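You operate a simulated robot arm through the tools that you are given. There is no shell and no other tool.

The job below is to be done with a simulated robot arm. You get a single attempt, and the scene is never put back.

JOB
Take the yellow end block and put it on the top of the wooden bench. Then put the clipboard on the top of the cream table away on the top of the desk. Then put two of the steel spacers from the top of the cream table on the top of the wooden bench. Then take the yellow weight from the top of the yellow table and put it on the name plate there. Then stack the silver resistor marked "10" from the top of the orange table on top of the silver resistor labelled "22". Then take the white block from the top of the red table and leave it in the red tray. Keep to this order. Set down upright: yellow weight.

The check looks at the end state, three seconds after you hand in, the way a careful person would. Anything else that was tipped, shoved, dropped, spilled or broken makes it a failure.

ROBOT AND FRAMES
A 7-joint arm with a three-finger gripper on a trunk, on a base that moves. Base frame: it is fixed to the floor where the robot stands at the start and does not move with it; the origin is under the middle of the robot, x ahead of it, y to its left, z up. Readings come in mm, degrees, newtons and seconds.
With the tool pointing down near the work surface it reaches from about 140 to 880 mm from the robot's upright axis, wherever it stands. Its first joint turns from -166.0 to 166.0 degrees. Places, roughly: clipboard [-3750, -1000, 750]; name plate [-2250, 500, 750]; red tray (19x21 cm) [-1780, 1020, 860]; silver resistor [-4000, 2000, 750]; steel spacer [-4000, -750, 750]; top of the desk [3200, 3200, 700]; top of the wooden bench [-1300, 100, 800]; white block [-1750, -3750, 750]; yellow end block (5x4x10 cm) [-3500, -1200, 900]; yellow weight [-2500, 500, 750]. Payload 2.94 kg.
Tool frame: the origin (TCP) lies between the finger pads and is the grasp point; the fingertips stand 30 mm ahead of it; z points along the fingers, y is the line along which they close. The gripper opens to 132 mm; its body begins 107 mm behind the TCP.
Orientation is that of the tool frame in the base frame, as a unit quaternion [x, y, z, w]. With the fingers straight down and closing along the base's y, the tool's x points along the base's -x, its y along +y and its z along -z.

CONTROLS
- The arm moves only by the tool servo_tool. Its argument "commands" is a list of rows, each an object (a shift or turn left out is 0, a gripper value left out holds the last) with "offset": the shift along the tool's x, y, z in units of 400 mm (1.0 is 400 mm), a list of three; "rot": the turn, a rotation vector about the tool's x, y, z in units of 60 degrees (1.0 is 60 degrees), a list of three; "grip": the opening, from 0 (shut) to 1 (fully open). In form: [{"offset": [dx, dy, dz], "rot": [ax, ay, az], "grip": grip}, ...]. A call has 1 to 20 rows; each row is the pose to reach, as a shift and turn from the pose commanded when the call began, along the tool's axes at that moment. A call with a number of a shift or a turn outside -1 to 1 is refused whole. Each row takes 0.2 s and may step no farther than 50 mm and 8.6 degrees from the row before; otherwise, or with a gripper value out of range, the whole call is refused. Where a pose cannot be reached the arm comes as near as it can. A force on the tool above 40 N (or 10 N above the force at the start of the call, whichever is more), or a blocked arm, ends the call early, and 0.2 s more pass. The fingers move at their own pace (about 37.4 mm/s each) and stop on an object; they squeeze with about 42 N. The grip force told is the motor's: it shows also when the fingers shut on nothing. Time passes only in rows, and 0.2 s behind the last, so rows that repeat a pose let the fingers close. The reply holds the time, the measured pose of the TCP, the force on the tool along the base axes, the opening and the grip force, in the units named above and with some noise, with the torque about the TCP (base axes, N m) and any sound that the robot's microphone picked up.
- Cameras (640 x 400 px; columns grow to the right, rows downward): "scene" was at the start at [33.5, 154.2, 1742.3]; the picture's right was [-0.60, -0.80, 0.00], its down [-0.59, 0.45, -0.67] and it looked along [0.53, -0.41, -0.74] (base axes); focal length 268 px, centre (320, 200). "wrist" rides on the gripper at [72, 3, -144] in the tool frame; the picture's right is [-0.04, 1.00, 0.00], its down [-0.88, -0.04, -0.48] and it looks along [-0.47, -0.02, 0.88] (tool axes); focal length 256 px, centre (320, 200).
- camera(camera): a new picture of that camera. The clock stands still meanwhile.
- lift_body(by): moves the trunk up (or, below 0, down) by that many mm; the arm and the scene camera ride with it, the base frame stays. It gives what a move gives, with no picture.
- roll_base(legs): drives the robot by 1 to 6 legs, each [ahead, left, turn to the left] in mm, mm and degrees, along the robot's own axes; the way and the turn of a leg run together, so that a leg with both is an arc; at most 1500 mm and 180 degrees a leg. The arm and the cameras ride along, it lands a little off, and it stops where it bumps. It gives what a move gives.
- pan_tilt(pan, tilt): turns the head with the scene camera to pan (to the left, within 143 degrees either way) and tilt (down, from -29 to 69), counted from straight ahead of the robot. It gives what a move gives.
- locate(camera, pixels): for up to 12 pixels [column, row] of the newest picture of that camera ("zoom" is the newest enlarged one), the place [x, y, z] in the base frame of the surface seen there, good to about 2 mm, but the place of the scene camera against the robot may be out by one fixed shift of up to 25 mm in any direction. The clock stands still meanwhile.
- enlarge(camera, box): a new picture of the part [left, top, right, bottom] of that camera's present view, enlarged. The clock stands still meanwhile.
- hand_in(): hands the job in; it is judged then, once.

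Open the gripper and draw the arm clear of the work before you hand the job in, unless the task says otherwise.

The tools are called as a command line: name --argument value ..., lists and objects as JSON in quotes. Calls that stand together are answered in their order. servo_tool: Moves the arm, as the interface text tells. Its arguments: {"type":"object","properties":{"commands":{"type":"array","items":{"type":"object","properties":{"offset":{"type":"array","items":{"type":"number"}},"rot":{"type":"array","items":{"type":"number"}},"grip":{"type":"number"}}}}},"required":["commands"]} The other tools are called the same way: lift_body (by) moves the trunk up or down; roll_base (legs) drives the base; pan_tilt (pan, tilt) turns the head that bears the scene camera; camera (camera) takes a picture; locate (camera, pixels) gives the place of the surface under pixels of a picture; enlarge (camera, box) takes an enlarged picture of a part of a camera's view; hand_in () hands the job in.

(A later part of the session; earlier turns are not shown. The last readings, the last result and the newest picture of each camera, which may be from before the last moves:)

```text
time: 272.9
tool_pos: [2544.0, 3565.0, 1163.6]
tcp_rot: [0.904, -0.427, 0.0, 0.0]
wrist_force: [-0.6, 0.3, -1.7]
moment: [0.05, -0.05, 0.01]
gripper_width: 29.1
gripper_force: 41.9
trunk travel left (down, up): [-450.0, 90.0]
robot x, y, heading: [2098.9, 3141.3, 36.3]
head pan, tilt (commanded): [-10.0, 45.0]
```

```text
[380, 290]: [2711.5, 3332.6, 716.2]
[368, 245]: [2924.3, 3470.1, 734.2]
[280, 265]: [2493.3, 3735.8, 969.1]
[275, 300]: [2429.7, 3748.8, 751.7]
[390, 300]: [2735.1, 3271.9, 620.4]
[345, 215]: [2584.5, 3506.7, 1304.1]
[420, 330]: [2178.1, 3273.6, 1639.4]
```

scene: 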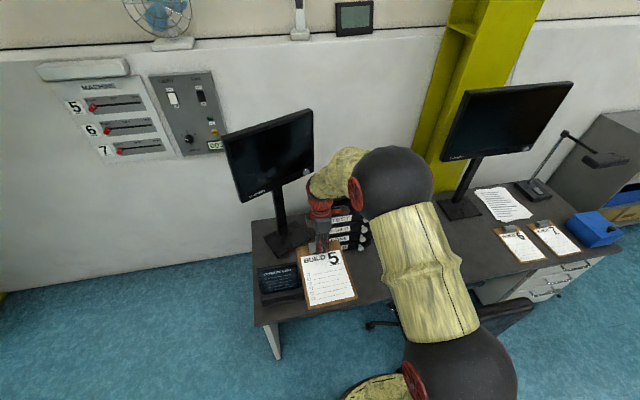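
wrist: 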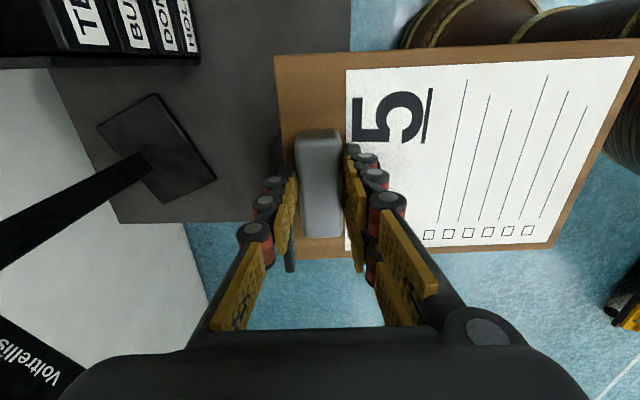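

Desk top z≈721, organizer front n≈4423. Shift the hand right 200 mm while turning so the board swings to the robot's left (parallel to the desk edge).

servo_tool --commands '[{"offset": [0.08, 0, 0]}, {"offset": [0.16, 0, 0], "rot": [0, 0, 0.1]}, {"offset": [0.24, 0, 0], "rot": [0, 0, 0.2]}, {"offset": [0.32, 0, 0], "rot": [0, 0, 0.32]}, {"offset": [0.4, 0, 0], "rot": [0, 0, 0.44]}, {"offset": [0.48, 0, 0], "rot": [0, 0, 0.56]}, {"offset": [0.56, 0, 0], "rot": [0, 0, 0.68]}, {"offset": [0.64, 0, 0], "rot": [0, 0, 0.8]}, {"offset": [0.66, 0, 0], "rot": [0, 0, 0.9]}, {"offset": [0.66, 0, 0], "rot": [0, 0, 1.0]}]'

servo_tool --commands '[{"rot": [0, 0, 0.125]}, {"rot": [0, 0, 0.25]}, {"rot": [0, 0, 0.375]}, {"rot": [0, 0, 0.5]}, {"rot": [0, 0, 0.5]}]'

camera --camera "wrist"

camera --camera "scene"

```text
time: 275.1
tool_pos: [2713.4, 3358.8, 1163.7]
tcp_rot: [-0.569, 0.822, 0.0, -0.001]
wrist_force: [0.2, 0.3, -2.1]
moment: [-0.03, -0.07, -0.01]
gripper_width: 29.3
gripper_force: 42.3
trunk travel left (down, up): [-450.0, 90.0]
robot x, y, heading: [2100.2, 3140.8, 36.7]
head pan, tilt (commanded): [-10.0, 45.0]
```

```text
time: 276.3
tool_pos: [2715.3, 3361.4, 1165.3]
tcp_rot: [-0.337, 0.941, 0.0, 0.0]
wrist_force: [-0.3, 0.7, -1.3]
moment: [-0.07, -0.06, -0.02]
gripper_width: 29.1
gripper_force: 42.2
trunk travel left (down, up): [-450.0, 90.0]
robot x, y, heading: [2095.6, 3139.9, 36.6]
head pan, tilt (commanded): [-10.0, 45.0]
```

```text
taken
```

wrist: 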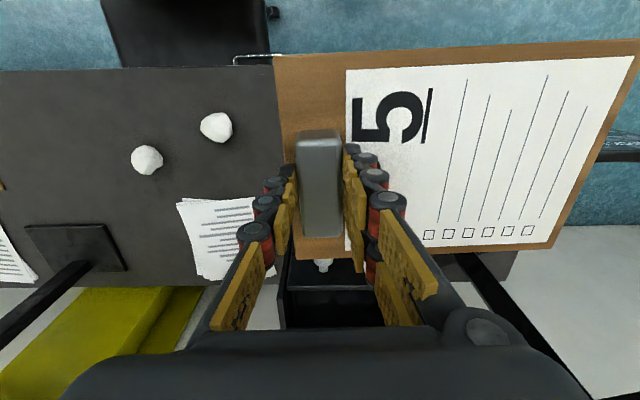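

```text
taken
```

scene: 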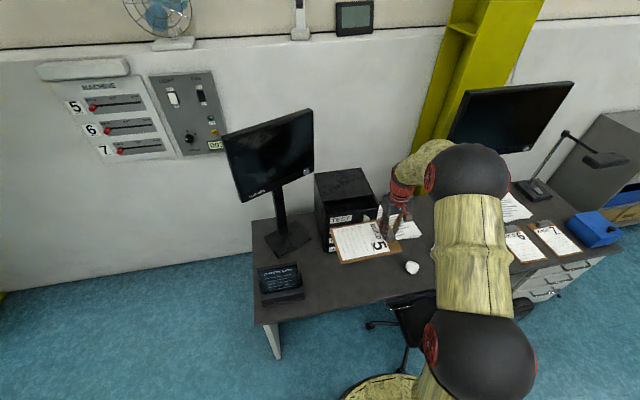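

Board is now parallel to the desk edge. Move 67 mm farther over the desk, then lower the trunk 250 mm.

servo_tool --commands '[{"offset": [-0.085, 0, 0]}, {"offset": [-0.1675, 0, 0]}, {"offset": [-0.1675, 0, 0]}]'

lift_body --by -250

camera --camera "wrist"

camera --camera "scene"

```text
time: 277.1
tool_pos: [2766.5, 3404.4, 1166.0]
tcp_rot: [-0.338, 0.941, 0.001, 0.0]
wrist_force: [-0.6, 0.1, -1.4]
moment: [-0.07, -0.09, 0.01]
gripper_width: 29.2
gripper_force: 41.5
trunk travel left (down, up): [-450.0, 90.0]
robot x, y, heading: [2097.8, 3142.3, 36.5]
head pan, tilt (commanded): [-10.0, 45.0]
```

```text
time: 279.7
tool_pos: [2767.3, 3405.3, 915.2]
tcp_rot: [-0.337, 0.941, -0.001, 0.0]
wrist_force: [-0.4, 1.4, -1.3]
moment: [-0.13, -0.07, -0.01]
gripper_width: 29.3
gripper_force: 42.2
trunk travel left (down, up): [-200.0, 340.0]
robot x, y, heading: [2098.6, 3142.5, 36.6]
head pan, tilt (commanded): [-10.0, 45.0]
```

```text
taken
```

wrist: 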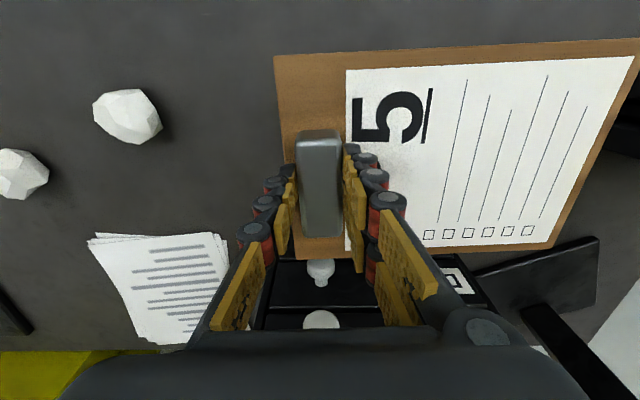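

```text
taken
```

scene: 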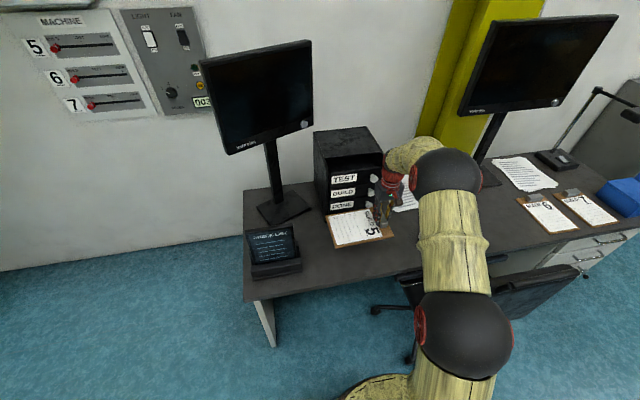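

Clearances look fine: board between desk edge and organizer, paper pages and balls off to the left of the image. Descend to z≈785.

servo_tool --commands '[{"offset": [0, 0, 0.09]}, {"offset": [0, 0, 0.18]}, {"offset": [0, 0, 0.26]}, {"offset": [0, 0, 0.32]}, {"offset": [0, 0, 0.32]}]'

camera --camera "wrist"

enlarge --camera "scene" --box '[240, 120, 480, 310]'

```text
time: 280.9
tool_pos: [2765.8, 3405.8, 787.3]
tcp_rot: [-0.338, 0.941, -0.001, 0.0]
wrist_force: [-0.3, -1.0, -2.2]
moment: [-0.09, -0.06, -0.05]
gripper_width: 29.5
gripper_force: 42.0
trunk travel left (down, up): [-200.0, 340.0]
robot x, y, heading: [2099.5, 3139.4, 36.9]
head pan, tilt (commanded): [-10.0, 45.0]
```

```text
taken
```

wrist: 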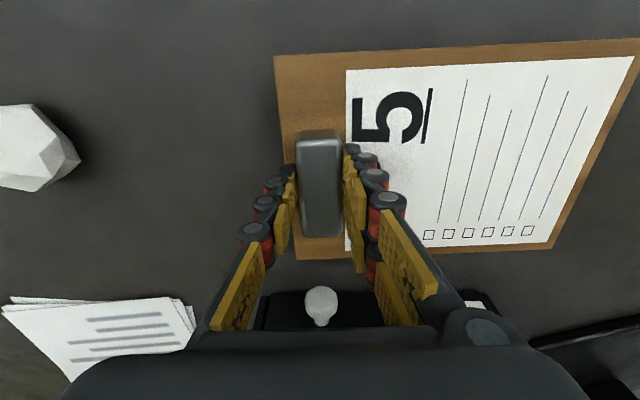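

```text
2.11 times, centred on (360, 215) of scene
```

zoom: 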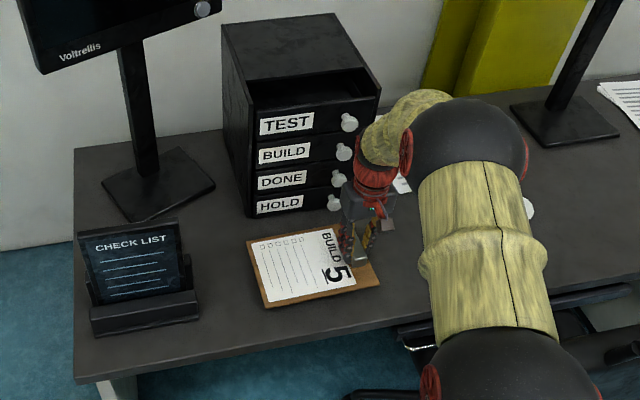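

Good spacing from organizer knobs and tablet. Lowering the final ~22 mm gently.

servo_tool --commands '[{"offset": [0, 0, 0.02]}, {"offset": [0, 0, 0.035]}, {"offset": [0, 0, 0.045]}, {"offset": [0, 0, 0.05]}, {"offset": [0, 0, 0.05]}]'

servo_tool --commands '[{"offset": [0, 0, 0.0025]}, {"offset": [0, 0, 0.005]}, {"offset": [0, 0, 0.005]}]'

```text
time: 282.1
tool_pos: [2766.2, 3405.2, 767.4]
tcp_rot: [-0.338, 0.941, 0.0, -0.001]
wrist_force: [0.2, -0.4, -2.4]
moment: [-0.09, -0.05, 0.0]
gripper_width: 29.1
gripper_force: 42.1
trunk travel left (down, up): [-200.0, 340.0]
robot x, y, heading: [2102.2, 3143.2, 36.6]
head pan, tilt (commanded): [-10.0, 45.0]
```

```text
time: 282.9
tool_pos: [2766.8, 3405.3, 764.6]
tcp_rot: [-0.338, 0.941, 0.001, 0.0]
wrist_force: [0.5, -0.8, 1.0]
moment: [0.43, 0.09, -0.07]
gripper_width: 29.4
gripper_force: 42.0
trunk travel left (down, up): [-200.0, 340.0]
robot x, y, heading: [2099.6, 3141.2, 36.8]
head pan, tilt (commanded): [-10.0, 45.0]
```

Contact starting (moment changed). One more millimetre, then open partly and rise.

servo_tool --commands '[{"offset": [0, 0, 0.0025]}, {"offset": [0, 0, 0.0025]}]'

servo_tool --commands '[{"grip": 0.3}, {"grip": 0.5}, {"grip": 0.55}, {"grip": 0.55}, {"grip": 0.55}, {"offset": [0, 0, -0.1]}, {"offset": [0, 0, -0.2]}, {"offset": [0, 0, -0.3]}, {"offset": [0, 0, -0.4]}]'

camera --camera "wrist"

camera --camera "scene"

```text
time: 283.5
tool_pos: [2767.0, 3405.1, 764.0]
tcp_rot: [-0.339, 0.941, 0.0, 0.0]
wrist_force: [1.3, -0.5, 0.0]
moment: [0.37, 0.05, -0.09]
gripper_width: 29.2
gripper_force: 41.8
trunk travel left (down, up): [-200.0, 340.0]
robot x, y, heading: [2095.2, 3139.8, 36.6]
head pan, tilt (commanded): [-10.0, 45.0]
```

```text
time: 285.5
tool_pos: [2765.4, 3405.0, 925.5]
tcp_rot: [-0.338, 0.941, 0.0, -0.001]
wrist_force: [0.0, -0.2, -0.2]
moment: [0.02, -0.04, 0.0]
gripper_width: 72.6
gripper_force: 0.1
trunk travel left (down, up): [-200.0, 340.0]
robot x, y, heading: [2100.4, 3136.4, 36.5]
head pan, tilt (commanded): [-10.0, 45.0]
```

```text
taken
```

wrist: 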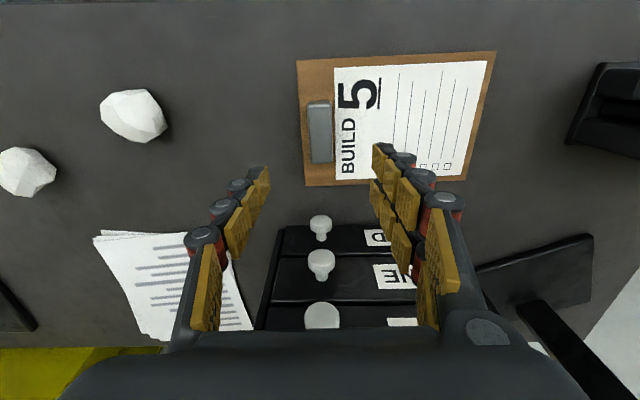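

```text
taken
```

scene: 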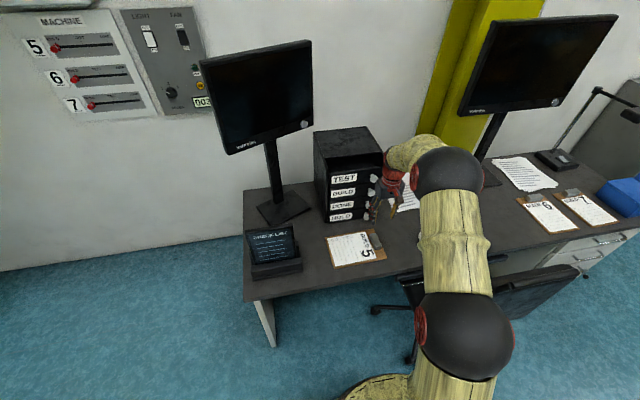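

The BUILD 5 clipboard lies flat on the desk. Raise the trunk, retract, and drive back out the way I came.

lift_body --by 200

servo_tool --commands '[{"offset": [0.1, 0, 0]}, {"offset": [0.2, 0, 0]}, {"offset": [0.3, 0, 0]}, {"offset": [0.4, 0, 0]}, {"offset": [0.5, 0, 0]}, {"offset": [0.6, 0, 0]}]'

roll_base --legs '[[-450, 0, 0.5], [0, 1200, 0], [0, 1000, 0]]'

```text
time: 287.7
tool_pos: [2767.3, 3404.3, 1124.5]
tcp_rot: [-0.338, 0.941, -0.001, -0.001]
wrist_force: [-0.2, 0.1, 0.2]
moment: [0.02, -0.02, -0.02]
gripper_width: 72.6
gripper_force: 0.1
trunk travel left (down, up): [-400.0, 140.0]
robot x, y, heading: [2097.5, 3140.0, 36.2]
head pan, tilt (commanded): [-10.0, 45.0]
```

```text
time: 289.1
tool_pos: [2577.9, 3252.9, 1123.8]
tcp_rot: [-0.338, 0.941, 0.0, 0.0]
wrist_force: [0.7, -0.2, -0.1]
moment: [0.02, -0.05, 0.04]
gripper_width: 72.5
gripper_force: 0.0
trunk travel left (down, up): [-400.0, 140.0]
robot x, y, heading: [2101.8, 3138.1, 36.5]
head pan, tilt (commanded): [-10.0, 45.0]
```

```text
time: 302.4
tool_pos: [851.1, 4765.4, 1124.2]
tcp_rot: [-0.35, 0.937, 0.0, 0.0]
wrist_force: [-0.5, -0.8, -0.8]
moment: [0.0, -0.01, -0.02]
gripper_width: 72.6
gripper_force: 0.1
trunk travel left (down, up): [-400.0, 140.0]
robot x, y, heading: [375.9, 4639.9, 38.0]
head pan, tilt (commanded): [-10.0, 45.0]
```

Now at s≈3455, between white cabinet and yellow cabinet. Back out 3200 mm to the aisle and turn 180°.

roll_base --legs '[[0, 0, -0.5], [-1500, 0, 0], [-1500, 0, 0], [-200, 0, 0], [0, 0, 180]]'

```text
time: 325.7
tool_pos: [-2545.6, 2433.4, 1124.2]
tcp_rot: [0.93, 0.367, 0.001, 0.0]
wrist_force: [-0.3, 0.0, -1.1]
moment: [0.0, 0.0, 0.02]
gripper_width: 72.5
gripper_force: 0.1
trunk travel left (down, up): [-400.0, 140.0]
robot x, y, heading: [-2072.8, 2574.1, -139.9]
head pan, tilt (commanded): [-10.0, 45.0]
```

Head back to the cream table for the spacers, straightening the heading first.

roll_base --legs '[[0, 0, -2.6], [0, 545, 0], [1250, 0, 0], [1180, 0, 0], [0, 850, 0]]'

pan_tilt --pan 0 --tilt 45

camera --camera "scene"

```text
time: 345.2
tool_pos: [-3651.4, -177.9, 1124.0]
tcp_rot: [0.937, 0.349, -0.001, 0.001]
wrist_force: [0.3, -0.1, -0.1]
moment: [0.01, 0.02, 0.01]
gripper_width: 72.6
gripper_force: 0.1
trunk travel left (down, up): [-400.0, 140.0]
robot x, y, heading: [-3171.5, -50.3, -141.9]
head pan, tilt (commanded): [-10.0, 45.0]
```

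```text
time: 345.9
tool_pos: [-3650.7, -176.0, 1124.0]
tcp_rot: [0.937, 0.35, 0.0, 0.0]
wrist_force: [-0.1, 0.8, -0.6]
moment: [-0.02, 0.01, 0.01]
gripper_width: 72.6
gripper_force: 0.1
trunk travel left (down, up): [-400.0, 140.0]
robot x, y, heading: [-3175.0, -52.2, -141.8]
head pan, tilt (commanded): [0.0, 45.0]
```

```text
taken
```

scene: 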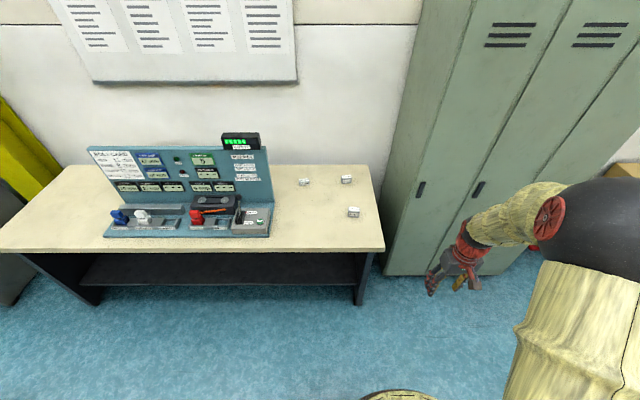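

Three spacers at (305,182), (346,180), (353,211). Zoom to see them and the panel.

enlarge --camera "scene" --box '[85, 125, 385, 255]'

enlarge --camera "scene" --box '[290, 165, 380, 225]'

locate --camera "zoom" --pixels '[[105, 115], [400, 100], [450, 310], [440, 330], [100, 125], [385, 115]]'

```text
2.13 times, centred on (235, 190) of scene
```

zoom: 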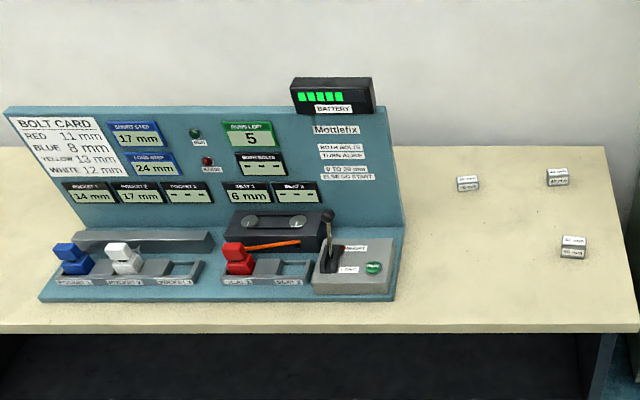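

```text
6.67 times, centred on (335, 195) of scene
```

zoom: 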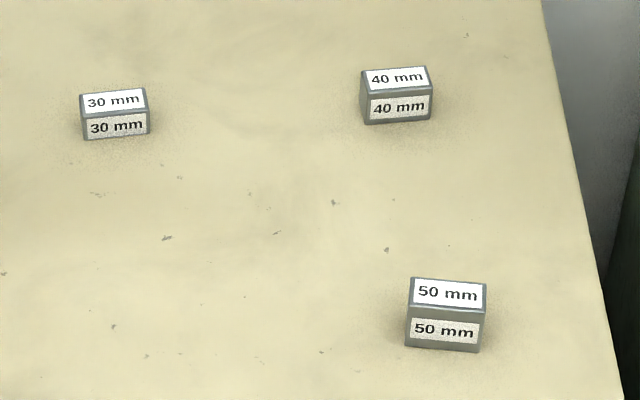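

```text
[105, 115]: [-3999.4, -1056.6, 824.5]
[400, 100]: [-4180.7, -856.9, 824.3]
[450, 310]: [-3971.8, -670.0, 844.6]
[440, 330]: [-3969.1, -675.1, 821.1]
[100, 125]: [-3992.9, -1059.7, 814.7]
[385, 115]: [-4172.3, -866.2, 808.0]
```

Spacers are 30, 40 and 50 mm. I'll take the 50 mm one first; roll ahead 380 mm and use the wrist camera.

roll_base --legs '[[0, 0, -0.7], [380, 0, 0]]'

servo_tool --commands '[{"offset": [0, 0.1, 0]}, {"offset": [0, 0.2, 0]}, {"offset": [0, 0.3, 0]}, {"offset": [0, 0.4, 0]}, {"offset": [0, 0.48, 0]}]'

camera --camera "wrist"

```text
time: 348.6
tool_pos: [-3953.2, -398.0, 1122.8]
tcp_rot: [0.94, 0.342, 0.001, -0.001]
wrist_force: [-0.5, 0.1, 0.6]
moment: [0.02, -0.03, 0.0]
gripper_width: 72.6
gripper_force: 0.1
trunk travel left (down, up): [-400.0, 140.0]
robot x, y, heading: [-3477.7, -276.3, -142.6]
head pan, tilt (commanded): [0.0, 45.0]
```

```text
time: 349.8
tool_pos: [-3826.4, -546.3, 1123.1]
tcp_rot: [0.94, 0.342, 0.0, 0.0]
wrist_force: [-0.3, 0.2, -0.3]
moment: [0.01, -0.02, 0.02]
gripper_width: 72.9
gripper_force: 0.0
trunk travel left (down, up): [-400.0, 140.0]
robot x, y, heading: [-3474.2, -279.5, -143.0]
head pan, tilt (commanded): [0.0, 45.0]
```

```text
taken
```

wrist: 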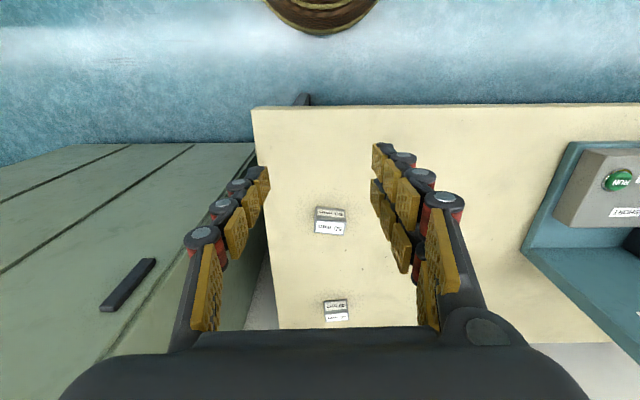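

50 mm spacer at (330,221), 40 mm at (336,310). Measuring.

enlarge --camera "wrist" --box '[290, 190, 370, 250]'

locate --camera "zoom" --pixels '[[320, 270], [210, 255], [430, 260], [320, 170], [240, 130], [410, 140], [240, 240], [405, 300], [205, 320], [420, 320], [500, 200]]'

enlarge --camera "wrist" --box '[300, 280, 370, 330]'

locate --camera "zoom" --pixels '[[320, 330], [320, 220], [250, 330], [410, 330]]'

```text
6.67 times, centred on (330, 220) of wrist
```

zoom: 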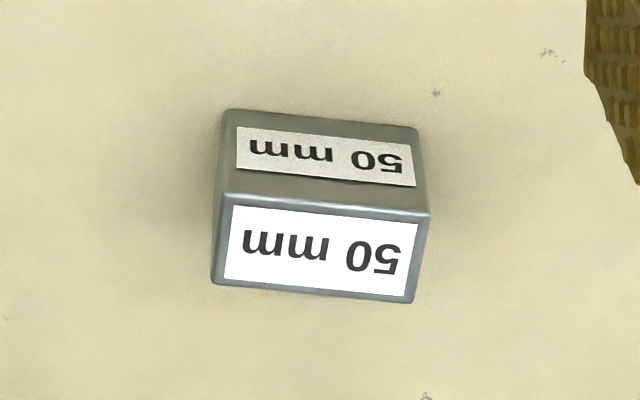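

```text
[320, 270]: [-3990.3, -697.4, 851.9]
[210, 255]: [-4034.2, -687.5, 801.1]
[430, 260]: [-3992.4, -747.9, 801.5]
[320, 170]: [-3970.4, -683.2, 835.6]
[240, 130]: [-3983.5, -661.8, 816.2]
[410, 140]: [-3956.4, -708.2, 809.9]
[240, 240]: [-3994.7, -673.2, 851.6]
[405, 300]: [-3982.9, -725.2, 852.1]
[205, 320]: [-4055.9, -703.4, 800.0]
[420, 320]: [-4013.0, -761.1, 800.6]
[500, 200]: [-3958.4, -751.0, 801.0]
```

```text
8.00 times, centred on (335, 305) of wrist
```

zoom: 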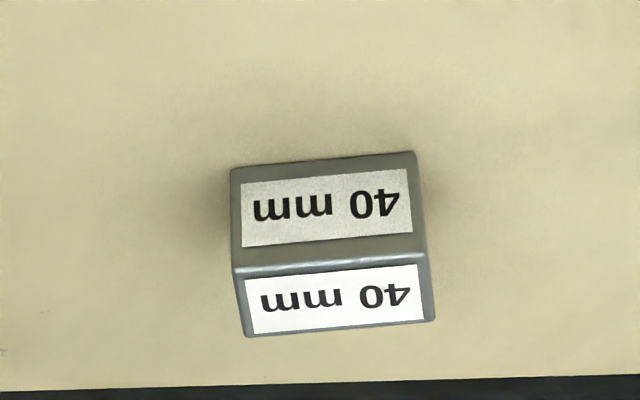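

```text
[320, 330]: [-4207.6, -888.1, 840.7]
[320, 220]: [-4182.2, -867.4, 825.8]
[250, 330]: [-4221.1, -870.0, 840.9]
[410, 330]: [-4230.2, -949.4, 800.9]
```

Spacer top z≈852, long axis rotated ~8.5° from the hand. Lower the trunk and move above it with matching yaw.

lift_body --by -120

servo_tool --commands '[{"offset": [-0.11, 0.006, 0], "rot": [0, 0, 0.03]}, {"offset": [-0.22, 0.012, 0], "rot": [0, 0, 0.06]}, {"offset": [-0.33, 0.018, 0], "rot": [0, 0, 0.09]}, {"offset": [-0.44, 0.024, 0], "rot": [0, 0, 0.12]}, {"offset": [-0.538, 0.028, 0], "rot": [0, 0, 0.142]}, {"offset": [-0.538, 0.028, 0.06], "rot": [0, 0, 0.142]}, {"offset": [-0.538, 0.028, 0.06], "rot": [0, 0, 0.142]}]'

camera --camera "wrist"

enlarge --camera "wrist" --box '[270, 110, 370, 200]'

locate --camera "zoom" --pixels '[[320, 200], [250, 200], [390, 200], [320, 170], [320, 240]]'

```text
time: 351.3
tool_pos: [-3827.4, -546.8, 1003.1]
tcp_rot: [0.94, 0.342, 0.0, 0.0]
wrist_force: [1.0, -0.5, 0.5]
moment: [-0.02, 0.02, -0.03]
gripper_width: 72.6
gripper_force: 0.0
trunk travel left (down, up): [-280.0, 260.0]
robot x, y, heading: [-3478.0, -281.6, -142.8]
head pan, tilt (commanded): [0.0, 45.0]
```

```text
time: 352.9
tool_pos: [-3985.2, -693.8, 978.7]
tcp_rot: [0.962, 0.272, 0.001, 0.0]
wrist_force: [-0.2, -0.3, 0.5]
moment: [0.04, 0.03, -0.02]
gripper_width: 72.5
gripper_force: 0.1
trunk travel left (down, up): [-280.0, 260.0]
robot x, y, heading: [-3475.9, -278.0, -143.0]
head pan, tilt (commanded): [0.0, 45.0]
```

```text
taken
```

wrist: 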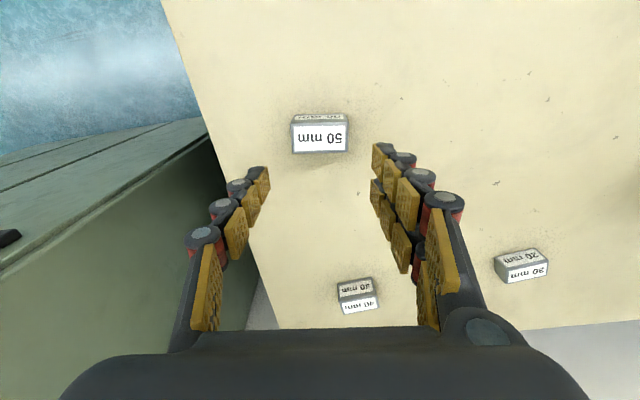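

```text
4.44 times, centred on (320, 155) of wrist
```

zoom: 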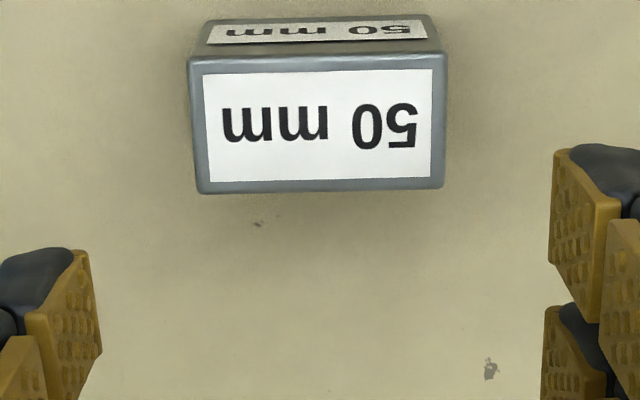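

```text
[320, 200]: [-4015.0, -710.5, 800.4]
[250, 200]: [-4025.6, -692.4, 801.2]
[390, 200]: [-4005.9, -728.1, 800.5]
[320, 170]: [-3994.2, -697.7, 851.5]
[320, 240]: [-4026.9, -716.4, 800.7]
```

Aligned: top face centre (320,138) equals the TCP line. Open to ~95 mm, descend to z≈842 and close.

servo_tool --commands '[{"grip": 0.75}, {"offset": [0, 0, 0.08]}, {"offset": [0, 0, 0.16]}, {"offset": [0, 0, 0.24]}, {"offset": [0, 0, 0.3]}, {"offset": [0, 0, 0.342]}, {"offset": [0, 0, 0.342]}, {"offset": [0, 0, 0.342], "grip": 0}, {"offset": [0, 0, 0.342], "grip": 0}, {"offset": [0, 0, 0.342], "grip": 0}, {"offset": [0, 0, 0.342], "grip": 0}, {"offset": [0, 0, 0.342], "grip": 0}]'

camera --camera "wrist"

```text
time: 355.5
tool_pos: [-3984.6, -692.5, 841.9]
tcp_rot: [0.962, 0.272, 0.0, 0.0]
wrist_force: [1.4, -1.4, 0.9]
moment: [-0.01, -0.1, -0.14]
gripper_width: 61.6
gripper_force: 39.0
trunk travel left (down, up): [-280.0, 260.0]
robot x, y, heading: [-3473.8, -282.5, -142.8]
head pan, tilt (commanded): [0.0, 45.0]
```

```text
taken
```

wrist: 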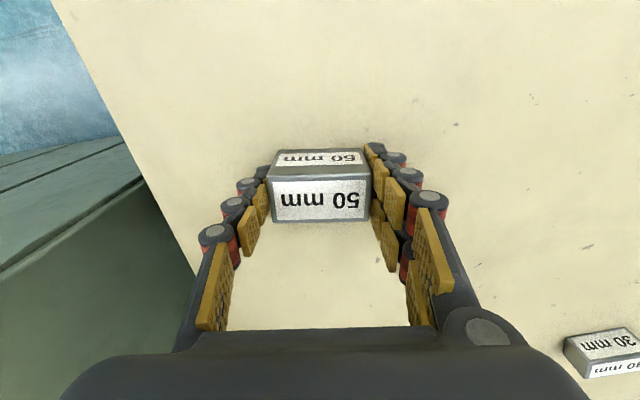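

Gripped at 61.6 mm. Lift and check weight.

servo_tool --commands '[{"offset": [0, 0, -0.02]}, {"offset": [0, 0, -0.04]}, {"offset": [0, 0, -0.1]}, {"offset": [0, 0, -0.2]}, {"offset": [0, 0, -0.3]}, {"offset": [0, 0, -0.4]}, {"offset": [0, 0, -0.4]}]'

camera --camera "wrist"

```text
time: 357.1
tool_pos: [-3982.2, -691.9, 1000.6]
tcp_rot: [0.963, 0.271, 0.001, 0.0]
wrist_force: [0.3, -0.8, -8.5]
moment: [-0.03, 0.02, -0.01]
gripper_width: 61.2
gripper_force: 41.9
trunk travel left (down, up): [-280.0, 260.0]
robot x, y, heading: [-3473.4, -280.6, -142.9]
head pan, tilt (commanded): [0.0, 45.0]
```

```text
taken
```

wrist: 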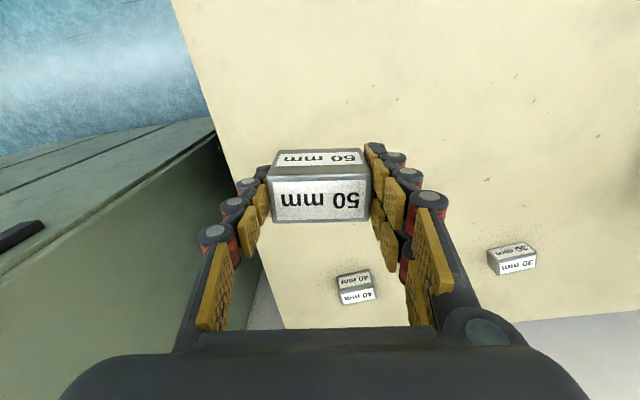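

Securely held (8.5 N). Raise the trunk, retract, and drive to the wooden bench along the same route.

lift_body --by 130

servo_tool --commands '[{"offset": [0.1, 0, 0]}, {"offset": [0.2, 0, 0]}, {"offset": [0.3, 0, 0]}, {"offset": [0.4, 0, 0]}, {"offset": [0.5, 0, 0]}]'

roll_base --legs '[[-420, 0, 0], [0, -876, 0], [-1250, 0, 0], [-1180, 0, 0]]'

```text
time: 358.7
tool_pos: [-3983.1, -689.9, 1130.1]
tcp_rot: [0.962, 0.272, 0.001, 0.0]
wrist_force: [0.4, 0.4, -7.1]
moment: [0.03, -0.04, -0.01]
gripper_width: 61.3
gripper_force: 42.1
trunk travel left (down, up): [-410.0, 130.0]
robot x, y, heading: [-3473.1, -283.0, -142.8]
head pan, tilt (commanded): [0.0, 45.0]
```

```text
time: 359.9
tool_pos: [-3813.3, -585.7, 1131.3]
tcp_rot: [0.963, 0.271, 0.0, 0.0]
wrist_force: [0.5, -0.1, -7.6]
moment: [-0.02, 0.01, 0.0]
gripper_width: 61.2
gripper_force: 42.0
trunk travel left (down, up): [-410.0, 130.0]
robot x, y, heading: [-3478.5, -283.9, -143.1]
head pan, tilt (commanded): [0.0, 45.0]
```

```text
time: 377.8
tool_pos: [-2089.9, 1783.0, 1130.0]
tcp_rot: [0.961, 0.275, 0.0, 0.0]
wrist_force: [-0.2, 0.0, -7.6]
moment: [-0.01, 0.02, 0.02]
gripper_width: 61.3
gripper_force: 42.3
trunk travel left (down, up): [-410.0, 130.0]
robot x, y, heading: [-1754.8, 2093.4, -142.6]
head pan, tilt (commanded): [0.0, 45.0]
```

Slide left 880 mm to the bench and view.

roll_base --legs '[[0, 880, 0]]'

camera --camera "wrist"

camera --camera "scene"

```text
time: 382.6
tool_pos: [-1537.2, 1069.6, 1130.7]
tcp_rot: [0.96, 0.279, 0.0, -0.001]
wrist_force: [0.4, -0.9, -7.6]
moment: [0.02, -0.01, -0.03]
gripper_width: 61.2
gripper_force: 42.3
trunk travel left (down, up): [-410.0, 130.0]
robot x, y, heading: [-1203.7, 1384.4, -142.0]
head pan, tilt (commanded): [0.0, 45.0]
```

```text
taken
```

wrist: 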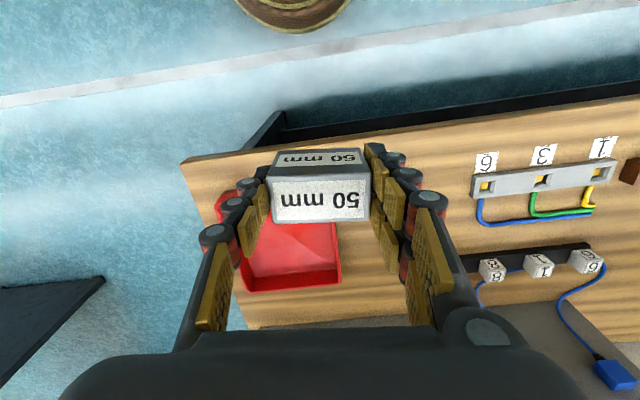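

```text
taken
```

scene: 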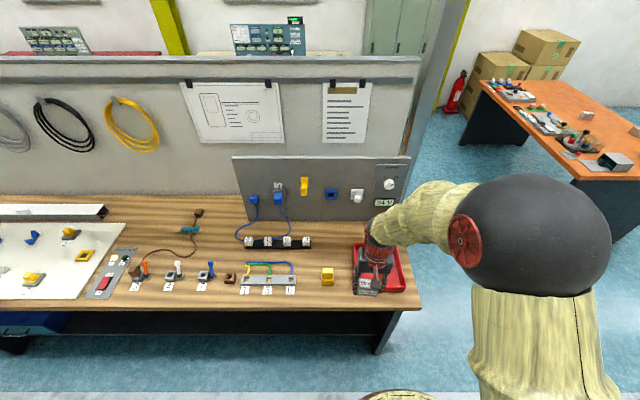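

Yellow block (scene 327,277) is undisturbed. I'll place this spacer behind it, between the socket rack and the tray; measuring tray, rack and panel with the wrist camera.

locate --camera "wrist" --pixels '[[338, 255], [342, 285], [350, 310], [480, 272], [470, 300], [380, 300], [470, 230], [400, 318], [250, 300], [190, 170], [480, 325], [345, 240]]'

locate --camera "scene" --pixels '[[327, 268], [310, 246], [335, 250], [355, 245], [352, 268], [340, 220], [295, 285], [320, 225]]'

```text
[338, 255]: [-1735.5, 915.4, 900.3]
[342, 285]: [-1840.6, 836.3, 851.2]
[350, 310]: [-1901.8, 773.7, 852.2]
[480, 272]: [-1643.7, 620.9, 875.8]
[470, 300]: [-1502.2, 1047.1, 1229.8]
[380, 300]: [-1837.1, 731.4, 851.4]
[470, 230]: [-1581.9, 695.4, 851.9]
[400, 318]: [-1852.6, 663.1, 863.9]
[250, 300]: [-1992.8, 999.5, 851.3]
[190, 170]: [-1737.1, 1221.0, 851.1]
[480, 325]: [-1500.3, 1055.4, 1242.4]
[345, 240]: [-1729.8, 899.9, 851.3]
```

```text
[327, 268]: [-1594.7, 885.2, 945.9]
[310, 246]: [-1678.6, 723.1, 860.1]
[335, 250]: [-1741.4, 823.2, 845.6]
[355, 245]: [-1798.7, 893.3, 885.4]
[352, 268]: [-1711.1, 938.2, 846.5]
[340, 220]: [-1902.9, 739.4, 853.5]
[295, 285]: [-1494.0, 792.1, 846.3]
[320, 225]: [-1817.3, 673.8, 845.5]
```

Tray rim (z≈900) ends at s≈1775, rack at s≈1600; target centre between them at (-1729,802). Roll 90 mm closer first.

roll_base --legs '[[90, 0, 0]]'

lift_body --by -60

```text
time: 383.7
tool_pos: [-1607.7, 1014.8, 1129.2]
tcp_rot: [0.96, 0.28, 0.002, -0.001]
wrist_force: [-1.4, -0.9, -8.1]
moment: [0.07, -0.05, 0.02]
gripper_width: 61.4
gripper_force: 42.4
trunk travel left (down, up): [-410.0, 130.0]
robot x, y, heading: [-1270.9, 1326.9, -141.8]
head pan, tilt (commanded): [0.0, 45.0]
```

```text
time: 384.7
tool_pos: [-1607.0, 1016.6, 1070.2]
tcp_rot: [0.96, 0.28, 0.0, -0.001]
wrist_force: [-0.1, -0.2, -7.9]
moment: [0.02, 0.04, 0.0]
gripper_width: 61.1
gripper_force: 41.7
trunk travel left (down, up): [-350.0, 190.0]
robot x, y, heading: [-1276.1, 1326.7, -141.7]
head pan, tilt (commanded): [0.0, 45.0]
```

Move the spacer over the target at travel height, then look.

servo_tool --commands '[{"offset": [-0.09, 0.048, 0], "rot": [0, 0, -0.014]}, {"offset": [-0.18, 0.096, 0], "rot": [0, 0, -0.028]}, {"offset": [-0.27, 0.144, 0], "rot": [0, 0, -0.042]}, {"offset": [-0.36, 0.192, 0], "rot": [0, 0, -0.056]}, {"offset": [-0.45, 0.24, 0], "rot": [0, 0, -0.07]}, {"offset": [-0.544, 0.287, 0], "rot": [0, 0, -0.083]}, {"offset": [-0.544, 0.287, 0.1], "rot": [0, 0, -0.083]}, {"offset": [-0.544, 0.287, 0.2], "rot": [0, 0, -0.083]}, {"offset": [-0.544, 0.287, 0.3], "rot": [0, 0, -0.083]}, {"offset": [-0.544, 0.287, 0.38], "rot": [0, 0, -0.083]}, {"offset": [-0.544, 0.287, 0.38], "rot": [0, 0, -0.083]}]'

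camera --camera "wrist"

enlarge --camera "scene" --box '[230, 150, 420, 300]'

```text
time: 387.1
tool_pos: [-1728.8, 801.9, 918.7]
tcp_rot: [0.947, 0.322, 0.0, 0.0]
wrist_force: [0.3, -0.1, -7.0]
moment: [0.01, -0.01, -0.01]
gripper_width: 61.5
gripper_force: 41.6
trunk travel left (down, up): [-350.0, 190.0]
robot x, y, heading: [-1273.9, 1327.5, -141.9]
head pan, tilt (commanded): [0.0, 45.0]
```

```text
taken
```

wrist: 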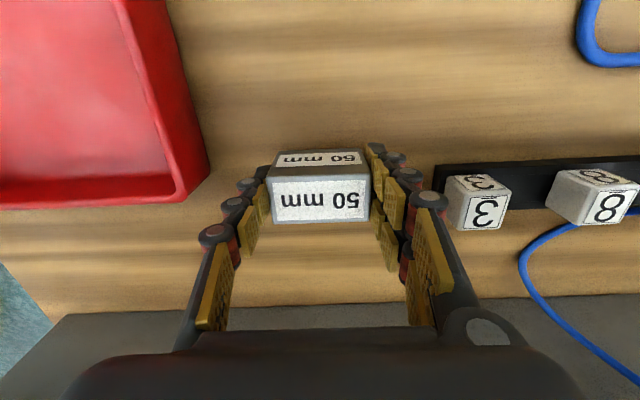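

```text
2.67 times, centred on (325, 225) of scene
```

zoom: 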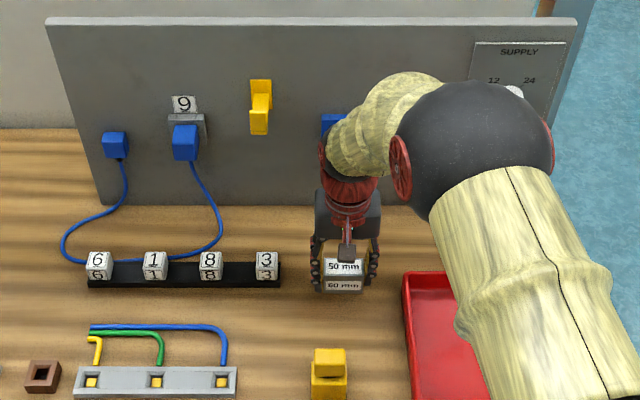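

Clear of the "3" socket and the tray. Lower 24 mm then feel for contact.

servo_tool --commands '[{"offset": [0, 0, 0.02]}, {"offset": [0, 0, 0.04]}, {"offset": [0, 0, 0.055]}, {"offset": [0, 0, 0.06]}, {"offset": [0, 0, 0.06]}]'

servo_tool --commands '[{"offset": [0, 0, 0.0025]}, {"offset": [0, 0, 0.005]}, {"offset": [0, 0, 0.005]}]'

```text
time: 388.3
tool_pos: [-1728.0, 800.9, 894.1]
tcp_rot: [0.947, 0.322, 0.001, 0.0]
wrist_force: [0.2, -0.2, -8.0]
moment: [-0.01, -0.01, -0.01]
gripper_width: 61.2
gripper_force: 41.7
trunk travel left (down, up): [-350.0, 190.0]
robot x, y, heading: [-1272.3, 1327.1, -141.7]
head pan, tilt (commanded): [0.0, 45.0]
```

```text
time: 389.1
tool_pos: [-1727.4, 800.8, 891.8]
tcp_rot: [0.947, 0.322, 0.0, -0.001]
wrist_force: [1.2, -0.8, -4.4]
moment: [0.03, 0.07, 0.0]
gripper_width: 61.3
gripper_force: 42.3
trunk travel left (down, up): [-350.0, 190.0]
robot x, y, heading: [-1273.9, 1326.2, -141.7]
head pan, tilt (commanded): [0.0, 45.0]
```

Contact is starting (-4.4 N). One more millimetre, then release gently (small opening) and rise.

servo_tool --commands '[{"offset": [0, 0, 0.0025]}, {"offset": [0, 0, 0.0025]}]'

servo_tool --commands '[{"grip": 0.55}, {"grip": 0.56}, {"grip": 0.56}, {"offset": [0, 0, -0.06]}, {"offset": [0, 0, -0.16]}, {"offset": [0, 0, -0.26]}, {"offset": [0, 0, -0.36]}, {"offset": [0, 0, -0.46]}]'

camera --camera "wrist"

```text
time: 389.7
tool_pos: [-1728.0, 802.3, 891.2]
tcp_rot: [0.947, 0.321, 0.0, 0.0]
wrist_force: [3.5, -0.2, 3.3]
moment: [0.15, 0.15, -0.05]
gripper_width: 61.5
gripper_force: 42.1
trunk travel left (down, up): [-350.0, 190.0]
robot x, y, heading: [-1274.5, 1327.1, -141.7]
head pan, tilt (commanded): [0.0, 45.0]
```

```text
time: 391.5
tool_pos: [-1728.4, 803.5, 1077.1]
tcp_rot: [0.947, 0.321, 0.001, -0.001]
wrist_force: [0.4, 0.6, -0.8]
moment: [-0.04, 0.03, -0.01]
gripper_width: 73.9
gripper_force: 0.0
trunk travel left (down, up): [-350.0, 190.0]
robot x, y, heading: [-1272.1, 1331.2, -142.1]
head pan, tilt (commanded): [0.0, 45.0]
```

```text
taken
```

wrist: 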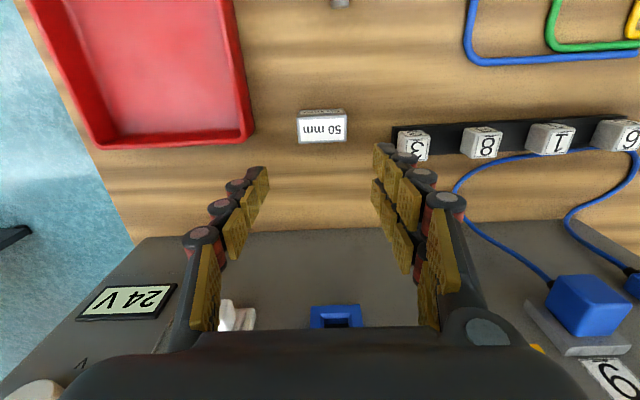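

The 50 mm spacer stands at (322,128), clear. Retract and return for the 40 mm spacer.

servo_tool --commands '[{"offset": [0.1, 0, 0]}, {"offset": [0.2, 0, 0]}, {"offset": [0.3, 0, 0]}, {"offset": [0.4, 0, 0]}, {"offset": [0.5, 0, 0]}, {"offset": [0.6, 0, 0]}]'

roll_base --legs '[[-110, 0, 0], [0, -936, 0], [1250, 0, 0], [1180, 0, 0], [0, 880, 0]]'

camera --camera "scene"

```text
time: 392.9
tool_pos: [-1537.6, 947.7, 1080.0]
tcp_rot: [0.947, 0.322, 0.0, 0.0]
wrist_force: [-0.5, 0.1, -0.1]
moment: [0.0, -0.01, -0.02]
gripper_width: 73.7
gripper_force: 0.2
trunk travel left (down, up): [-350.0, 190.0]
robot x, y, heading: [-1272.4, 1327.4, -141.9]
head pan, tilt (commanded): [0.0, 45.0]
```

```text
time: 414.2
tool_pos: [-3379.4, -454.7, 1078.9]
tcp_rot: [0.949, 0.315, 0.0, -0.001]
wrist_force: [0.0, 1.0, 0.3]
moment: [0.03, -0.01, 0.02]
gripper_width: 73.7
gripper_force: 0.0
trunk travel left (down, up): [-350.0, 190.0]
robot x, y, heading: [-3109.3, -77.6, -142.4]
head pan, tilt (commanded): [0.0, 45.0]
```

```text
taken
```

scene: 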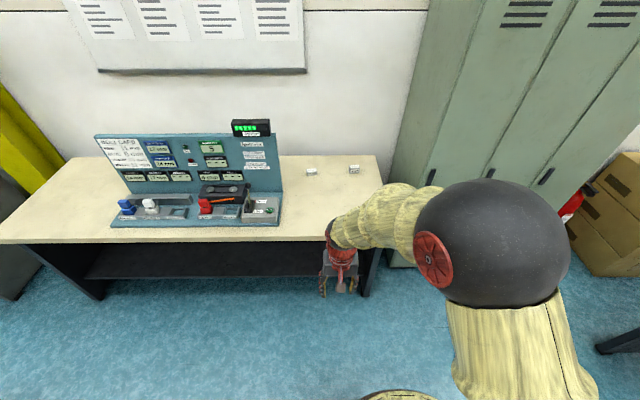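

Before moving closer, I look steeply down to judge the base's clearance to the table.

roll_base --legs '[[420, 0, 0]]'

pan_tilt --pan 0 --tilt 69

camera --camera "scene"

camera --camera "wrist"

```text
time: 416.8
tool_pos: [-3714.6, -699.3, 1079.1]
tcp_rot: [0.951, 0.308, 0.001, 0.0]
wrist_force: [-0.8, -0.1, 0.0]
moment: [0.0, -0.04, 0.0]
gripper_width: 74.0
gripper_force: 0.1
trunk travel left (down, up): [-350.0, 190.0]
robot x, y, heading: [-3440.1, -327.9, -143.5]
head pan, tilt (commanded): [0.0, 45.0]
```

```text
time: 417.6
tool_pos: [-3714.2, -698.1, 1079.5]
tcp_rot: [0.951, 0.309, 0.001, 0.0]
wrist_force: [-0.2, -0.5, -0.1]
moment: [-0.03, 0.02, -0.02]
gripper_width: 74.0
gripper_force: 0.1
trunk travel left (down, up): [-350.0, 190.0]
robot x, y, heading: [-3437.8, -327.2, -143.6]
head pan, tilt (commanded): [0.0, 68.8]
```

```text
taken
```

scene: 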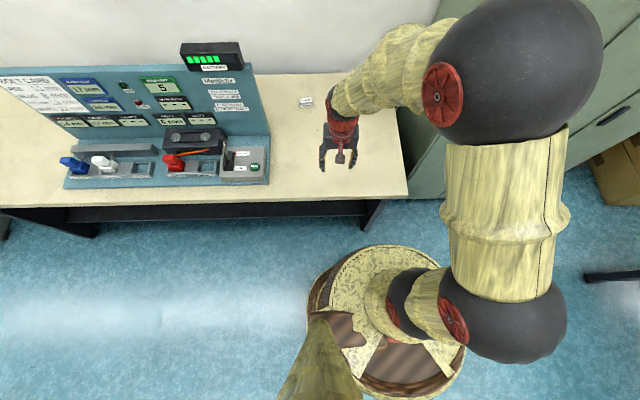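

```text
taken
```

wrist: 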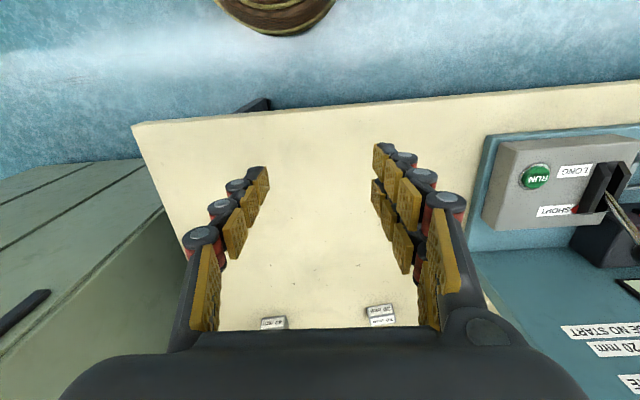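

Checking the base rim versus the table edge in coordinates.

locate --camera "scene" --pixels '[[370, 250], [310, 300], [370, 196], [370, 230], [335, 255], [305, 102]]'

enlarge --camera "wrist" --box '[250, 290, 410, 332]'

locate --camera "zoom" --pixels '[[90, 130], [100, 145], [520, 80], [515, 115], [60, 130], [120, 130], [475, 90], [560, 80]]'

```text
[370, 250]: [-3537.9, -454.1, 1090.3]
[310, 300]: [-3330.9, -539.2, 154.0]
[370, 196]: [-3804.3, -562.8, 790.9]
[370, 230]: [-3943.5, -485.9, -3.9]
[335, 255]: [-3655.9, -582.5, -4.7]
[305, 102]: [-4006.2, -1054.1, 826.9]
```

```text
4.00 times, centred on (330, 311) of wrist
```

zoom: 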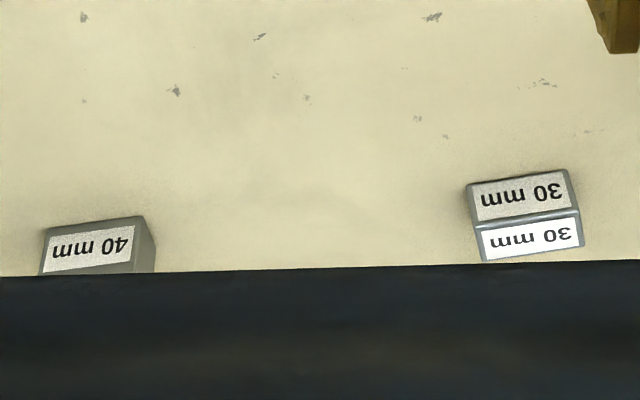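

```text
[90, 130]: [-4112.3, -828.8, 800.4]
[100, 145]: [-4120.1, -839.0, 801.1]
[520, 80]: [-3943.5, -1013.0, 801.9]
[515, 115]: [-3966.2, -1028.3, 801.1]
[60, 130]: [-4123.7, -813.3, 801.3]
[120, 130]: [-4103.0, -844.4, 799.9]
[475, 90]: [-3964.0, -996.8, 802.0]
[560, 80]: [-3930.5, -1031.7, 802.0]
```

The base has ~180 mm of clearance, so I move 90 mm closer, lower the trunk a bit, and reach for the 40 mm spacer near (-4195,-878).

roll_base --legs '[[90, 0, 0.8]]'

lift_body --by -60

```text
time: 418.7
tool_pos: [-3781.0, -757.9, 1078.4]
tcp_rot: [0.949, 0.315, 0.001, -0.001]
wrist_force: [-0.2, -0.9, -0.6]
moment: [0.02, -0.03, -0.02]
gripper_width: 74.0
gripper_force: 0.1
trunk travel left (down, up): [-350.0, 190.0]
robot x, y, heading: [-3513.2, -381.6, -142.3]
head pan, tilt (commanded): [0.0, 68.8]
```

```text
time: 419.7
tool_pos: [-3778.5, -757.3, 1018.5]
tcp_rot: [0.949, 0.316, 0.001, 0.0]
wrist_force: [0.7, -0.7, -0.1]
moment: [0.01, -0.03, -0.03]
gripper_width: 73.9
gripper_force: 0.1
trunk travel left (down, up): [-290.0, 250.0]
robot x, y, heading: [-3506.1, -381.2, -142.8]
head pan, tilt (commanded): [0.0, 68.8]
```

Measuring where the elbow is relative to the locker before extending further.

pan_tilt --pan -15 --tilt 50

camera --camera "scene"

locate --camera "scene" --pixels '[[420, 150], [470, 120], [380, 60], [330, 60], [400, 30], [340, 140], [500, 60], [345, 200], [300, 120]]'

```text
time: 420.6
tool_pos: [-3779.4, -757.3, 1017.9]
tcp_rot: [0.949, 0.315, 0.001, -0.001]
wrist_force: [-0.8, 0.6, -0.1]
moment: [-0.03, -0.01, -0.02]
gripper_width: 74.0
gripper_force: 0.0
trunk travel left (down, up): [-290.0, 250.0]
robot x, y, heading: [-3509.8, -380.9, -142.6]
head pan, tilt (commanded): [-15.0, 50.0]
```

```text
taken
```

scene: 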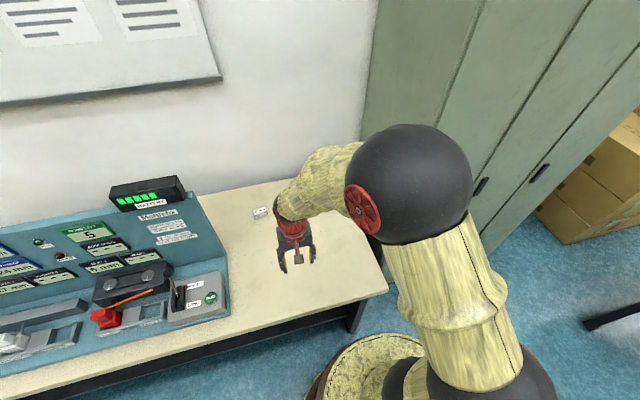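

```text
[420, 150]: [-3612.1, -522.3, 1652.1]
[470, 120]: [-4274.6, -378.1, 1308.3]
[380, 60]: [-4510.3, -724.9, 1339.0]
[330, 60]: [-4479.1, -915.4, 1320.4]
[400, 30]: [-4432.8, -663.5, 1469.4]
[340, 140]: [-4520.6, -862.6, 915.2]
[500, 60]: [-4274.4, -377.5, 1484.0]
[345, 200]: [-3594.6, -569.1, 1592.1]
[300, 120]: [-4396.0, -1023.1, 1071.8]
```

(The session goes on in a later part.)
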